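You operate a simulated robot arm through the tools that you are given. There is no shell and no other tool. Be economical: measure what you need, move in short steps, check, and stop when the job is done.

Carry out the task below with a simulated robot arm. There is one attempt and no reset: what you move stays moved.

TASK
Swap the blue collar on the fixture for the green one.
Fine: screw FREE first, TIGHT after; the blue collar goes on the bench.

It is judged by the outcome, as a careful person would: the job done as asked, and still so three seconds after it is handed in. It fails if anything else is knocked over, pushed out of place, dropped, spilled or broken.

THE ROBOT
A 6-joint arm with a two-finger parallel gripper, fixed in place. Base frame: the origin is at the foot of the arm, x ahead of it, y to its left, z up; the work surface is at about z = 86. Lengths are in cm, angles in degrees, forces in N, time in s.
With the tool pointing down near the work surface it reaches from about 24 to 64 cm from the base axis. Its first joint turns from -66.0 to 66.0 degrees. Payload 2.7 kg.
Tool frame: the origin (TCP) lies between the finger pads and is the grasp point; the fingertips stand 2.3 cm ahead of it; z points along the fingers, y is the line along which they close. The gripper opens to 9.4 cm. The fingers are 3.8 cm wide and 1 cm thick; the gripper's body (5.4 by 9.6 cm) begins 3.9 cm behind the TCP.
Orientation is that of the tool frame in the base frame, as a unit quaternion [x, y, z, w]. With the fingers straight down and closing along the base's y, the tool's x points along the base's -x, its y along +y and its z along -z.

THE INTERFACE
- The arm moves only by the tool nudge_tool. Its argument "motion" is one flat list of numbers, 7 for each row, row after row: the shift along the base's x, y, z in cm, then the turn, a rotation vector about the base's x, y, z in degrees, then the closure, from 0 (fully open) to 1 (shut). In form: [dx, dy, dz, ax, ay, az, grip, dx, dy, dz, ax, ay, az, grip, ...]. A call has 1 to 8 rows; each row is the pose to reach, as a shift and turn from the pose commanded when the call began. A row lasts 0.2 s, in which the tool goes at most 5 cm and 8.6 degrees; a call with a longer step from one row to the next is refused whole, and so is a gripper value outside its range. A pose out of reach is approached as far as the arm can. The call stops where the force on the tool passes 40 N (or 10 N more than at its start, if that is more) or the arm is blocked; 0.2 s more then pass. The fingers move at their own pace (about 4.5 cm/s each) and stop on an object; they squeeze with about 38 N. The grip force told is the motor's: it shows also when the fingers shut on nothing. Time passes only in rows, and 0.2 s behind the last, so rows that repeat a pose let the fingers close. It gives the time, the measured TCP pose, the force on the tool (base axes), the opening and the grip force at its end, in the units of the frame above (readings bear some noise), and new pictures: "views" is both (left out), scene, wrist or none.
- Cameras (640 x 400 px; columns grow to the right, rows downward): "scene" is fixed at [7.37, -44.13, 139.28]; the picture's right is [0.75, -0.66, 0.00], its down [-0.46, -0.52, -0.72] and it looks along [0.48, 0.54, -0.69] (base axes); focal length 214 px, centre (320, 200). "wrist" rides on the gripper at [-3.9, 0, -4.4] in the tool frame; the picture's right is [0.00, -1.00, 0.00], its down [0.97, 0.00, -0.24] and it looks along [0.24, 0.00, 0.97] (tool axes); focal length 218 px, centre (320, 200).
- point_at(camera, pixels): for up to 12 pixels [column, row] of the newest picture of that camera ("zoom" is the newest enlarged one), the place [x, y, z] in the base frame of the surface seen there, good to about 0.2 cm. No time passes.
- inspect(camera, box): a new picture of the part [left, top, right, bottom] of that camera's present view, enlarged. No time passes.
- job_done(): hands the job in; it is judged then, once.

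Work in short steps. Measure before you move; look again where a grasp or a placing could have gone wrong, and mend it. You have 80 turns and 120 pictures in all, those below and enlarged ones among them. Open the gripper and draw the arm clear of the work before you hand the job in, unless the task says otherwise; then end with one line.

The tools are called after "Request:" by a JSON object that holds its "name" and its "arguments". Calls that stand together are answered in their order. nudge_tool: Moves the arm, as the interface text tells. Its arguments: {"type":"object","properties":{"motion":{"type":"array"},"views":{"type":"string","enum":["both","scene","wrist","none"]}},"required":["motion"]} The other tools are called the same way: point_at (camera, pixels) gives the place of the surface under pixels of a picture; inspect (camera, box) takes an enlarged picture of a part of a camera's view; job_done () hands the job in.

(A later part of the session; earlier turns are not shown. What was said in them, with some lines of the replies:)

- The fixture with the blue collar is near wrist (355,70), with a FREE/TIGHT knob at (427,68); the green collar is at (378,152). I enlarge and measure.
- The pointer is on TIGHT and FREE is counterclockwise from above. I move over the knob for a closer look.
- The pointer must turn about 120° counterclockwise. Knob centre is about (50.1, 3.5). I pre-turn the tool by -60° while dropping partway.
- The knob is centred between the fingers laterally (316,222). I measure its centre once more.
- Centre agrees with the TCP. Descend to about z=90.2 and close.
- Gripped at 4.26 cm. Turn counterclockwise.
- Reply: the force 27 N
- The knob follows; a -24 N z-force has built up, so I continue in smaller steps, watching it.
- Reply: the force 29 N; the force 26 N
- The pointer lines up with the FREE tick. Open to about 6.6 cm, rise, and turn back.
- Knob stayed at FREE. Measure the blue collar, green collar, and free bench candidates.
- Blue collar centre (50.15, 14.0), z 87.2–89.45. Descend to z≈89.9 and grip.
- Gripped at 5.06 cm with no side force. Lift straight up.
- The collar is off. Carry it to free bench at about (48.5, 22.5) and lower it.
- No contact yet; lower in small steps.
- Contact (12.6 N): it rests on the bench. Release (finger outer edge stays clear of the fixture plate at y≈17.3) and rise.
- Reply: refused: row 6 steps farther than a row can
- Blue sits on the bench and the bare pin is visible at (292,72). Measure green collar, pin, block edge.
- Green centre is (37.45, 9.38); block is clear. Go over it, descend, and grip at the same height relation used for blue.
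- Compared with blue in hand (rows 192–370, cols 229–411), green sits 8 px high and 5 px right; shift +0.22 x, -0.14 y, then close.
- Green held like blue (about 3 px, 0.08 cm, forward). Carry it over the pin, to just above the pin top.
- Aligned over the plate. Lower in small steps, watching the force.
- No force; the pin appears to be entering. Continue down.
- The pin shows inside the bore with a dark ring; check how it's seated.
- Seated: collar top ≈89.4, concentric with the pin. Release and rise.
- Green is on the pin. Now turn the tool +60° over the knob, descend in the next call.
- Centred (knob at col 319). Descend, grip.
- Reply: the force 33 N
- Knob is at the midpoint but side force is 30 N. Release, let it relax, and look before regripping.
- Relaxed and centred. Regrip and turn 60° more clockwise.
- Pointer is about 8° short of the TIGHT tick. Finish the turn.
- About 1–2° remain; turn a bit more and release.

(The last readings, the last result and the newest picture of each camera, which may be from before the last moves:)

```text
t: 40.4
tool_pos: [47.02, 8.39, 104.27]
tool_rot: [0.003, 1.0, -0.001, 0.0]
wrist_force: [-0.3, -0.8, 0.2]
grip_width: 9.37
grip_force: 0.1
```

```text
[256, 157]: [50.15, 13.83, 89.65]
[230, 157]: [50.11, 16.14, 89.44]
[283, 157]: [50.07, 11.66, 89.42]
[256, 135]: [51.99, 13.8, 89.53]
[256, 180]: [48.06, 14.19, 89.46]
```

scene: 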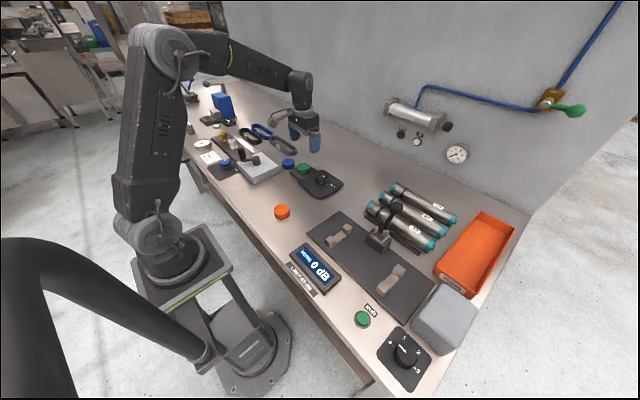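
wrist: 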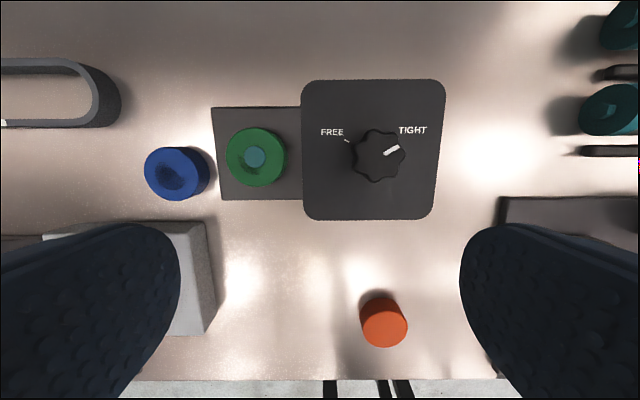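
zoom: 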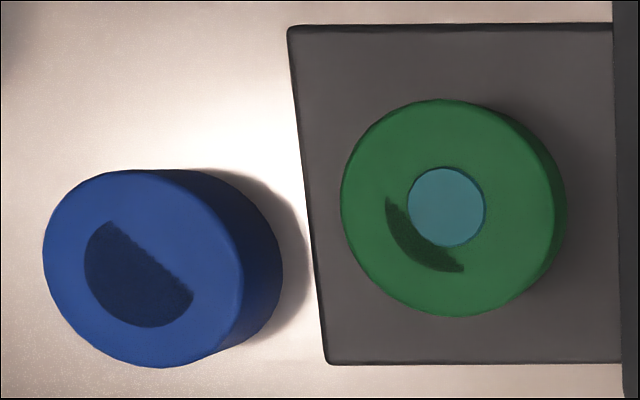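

Check the pointer's true angle by measuring its ends against the ticks.

Request:
{"name": "nudge_tool", "arguments": {"motion": [1.5, -2.5, 0, 0, 0, 0, 0, 3, -5, 0, 0, 0, 0, 0, 3, -5, 0, 0, 0, 0, 0], "views": "wrist"}}

Request:
{"name": "inspect", "arguments": {"camera": "wrist", "box": [255, 140, 395, 230]}}

```text
t: 41.2
tool_pos: [49.89, 3.36, 104.09]
tool_rot: [0.005, 1.0, 0.0, 0.0]
wrist_force: [-0.8, -0.2, -0.1]
grip_width: 9.42
grip_force: 0.0
```

wrist: 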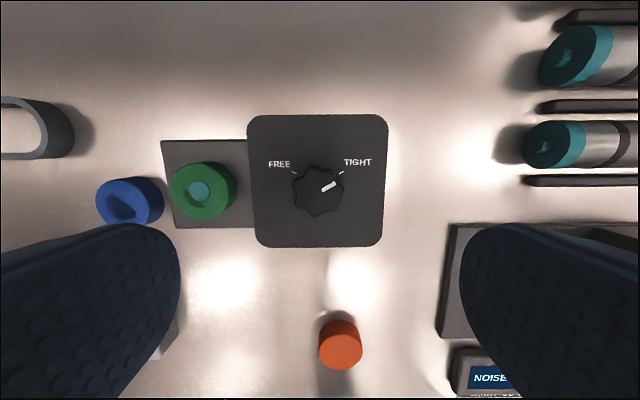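

```text
4.44 times, centred on (325, 185) of wrist
```

zoom: 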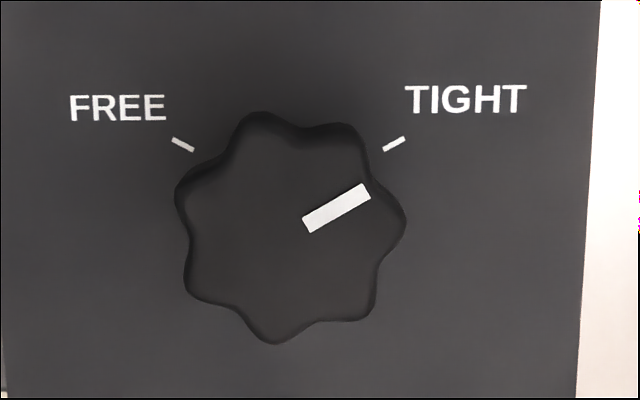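

The pointer is parallel to the TIGHT tick, matching its starting angle. Draw the arm clear.

Request:
{"name": "nudge_tool", "arguments": {"motion": [-2, 0, 4, 0, 0, 0, 0, -4, 0, 8, 0, 0, 0, 0, -6, 0, 12, 0, 0, 0, 0, -8, 0, 16, 0, 0, 0, 0, -8, 0, 16, 0, 0, 0, 0], "views": "scene"}}

Request:
{"name": "job_done", "arguments": {}}

```text
t: 42.4
tool_pos: [41.74, 3.53, 120.12]
tool_rot: [0.005, 1.0, 0.0, 0.0]
wrist_force: [-0.7, 0.6, 0.3]
grip_width: 9.39
grip_force: 0.0
```

scene: 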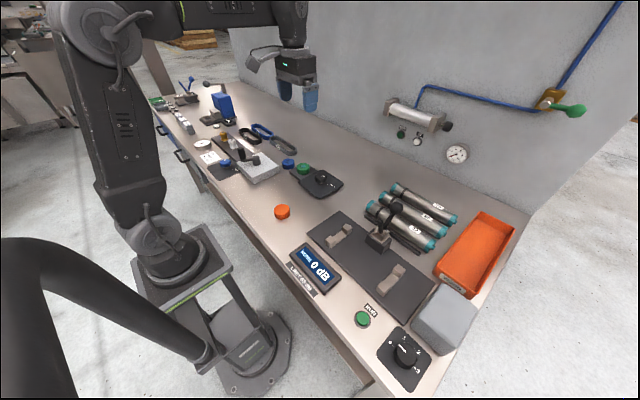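

```text
The job is handed in.
```

The green collar is seated on the fixture pin with the screw at TIGHT, the blue collar is on the bench beside it, and the arm is open and clear.
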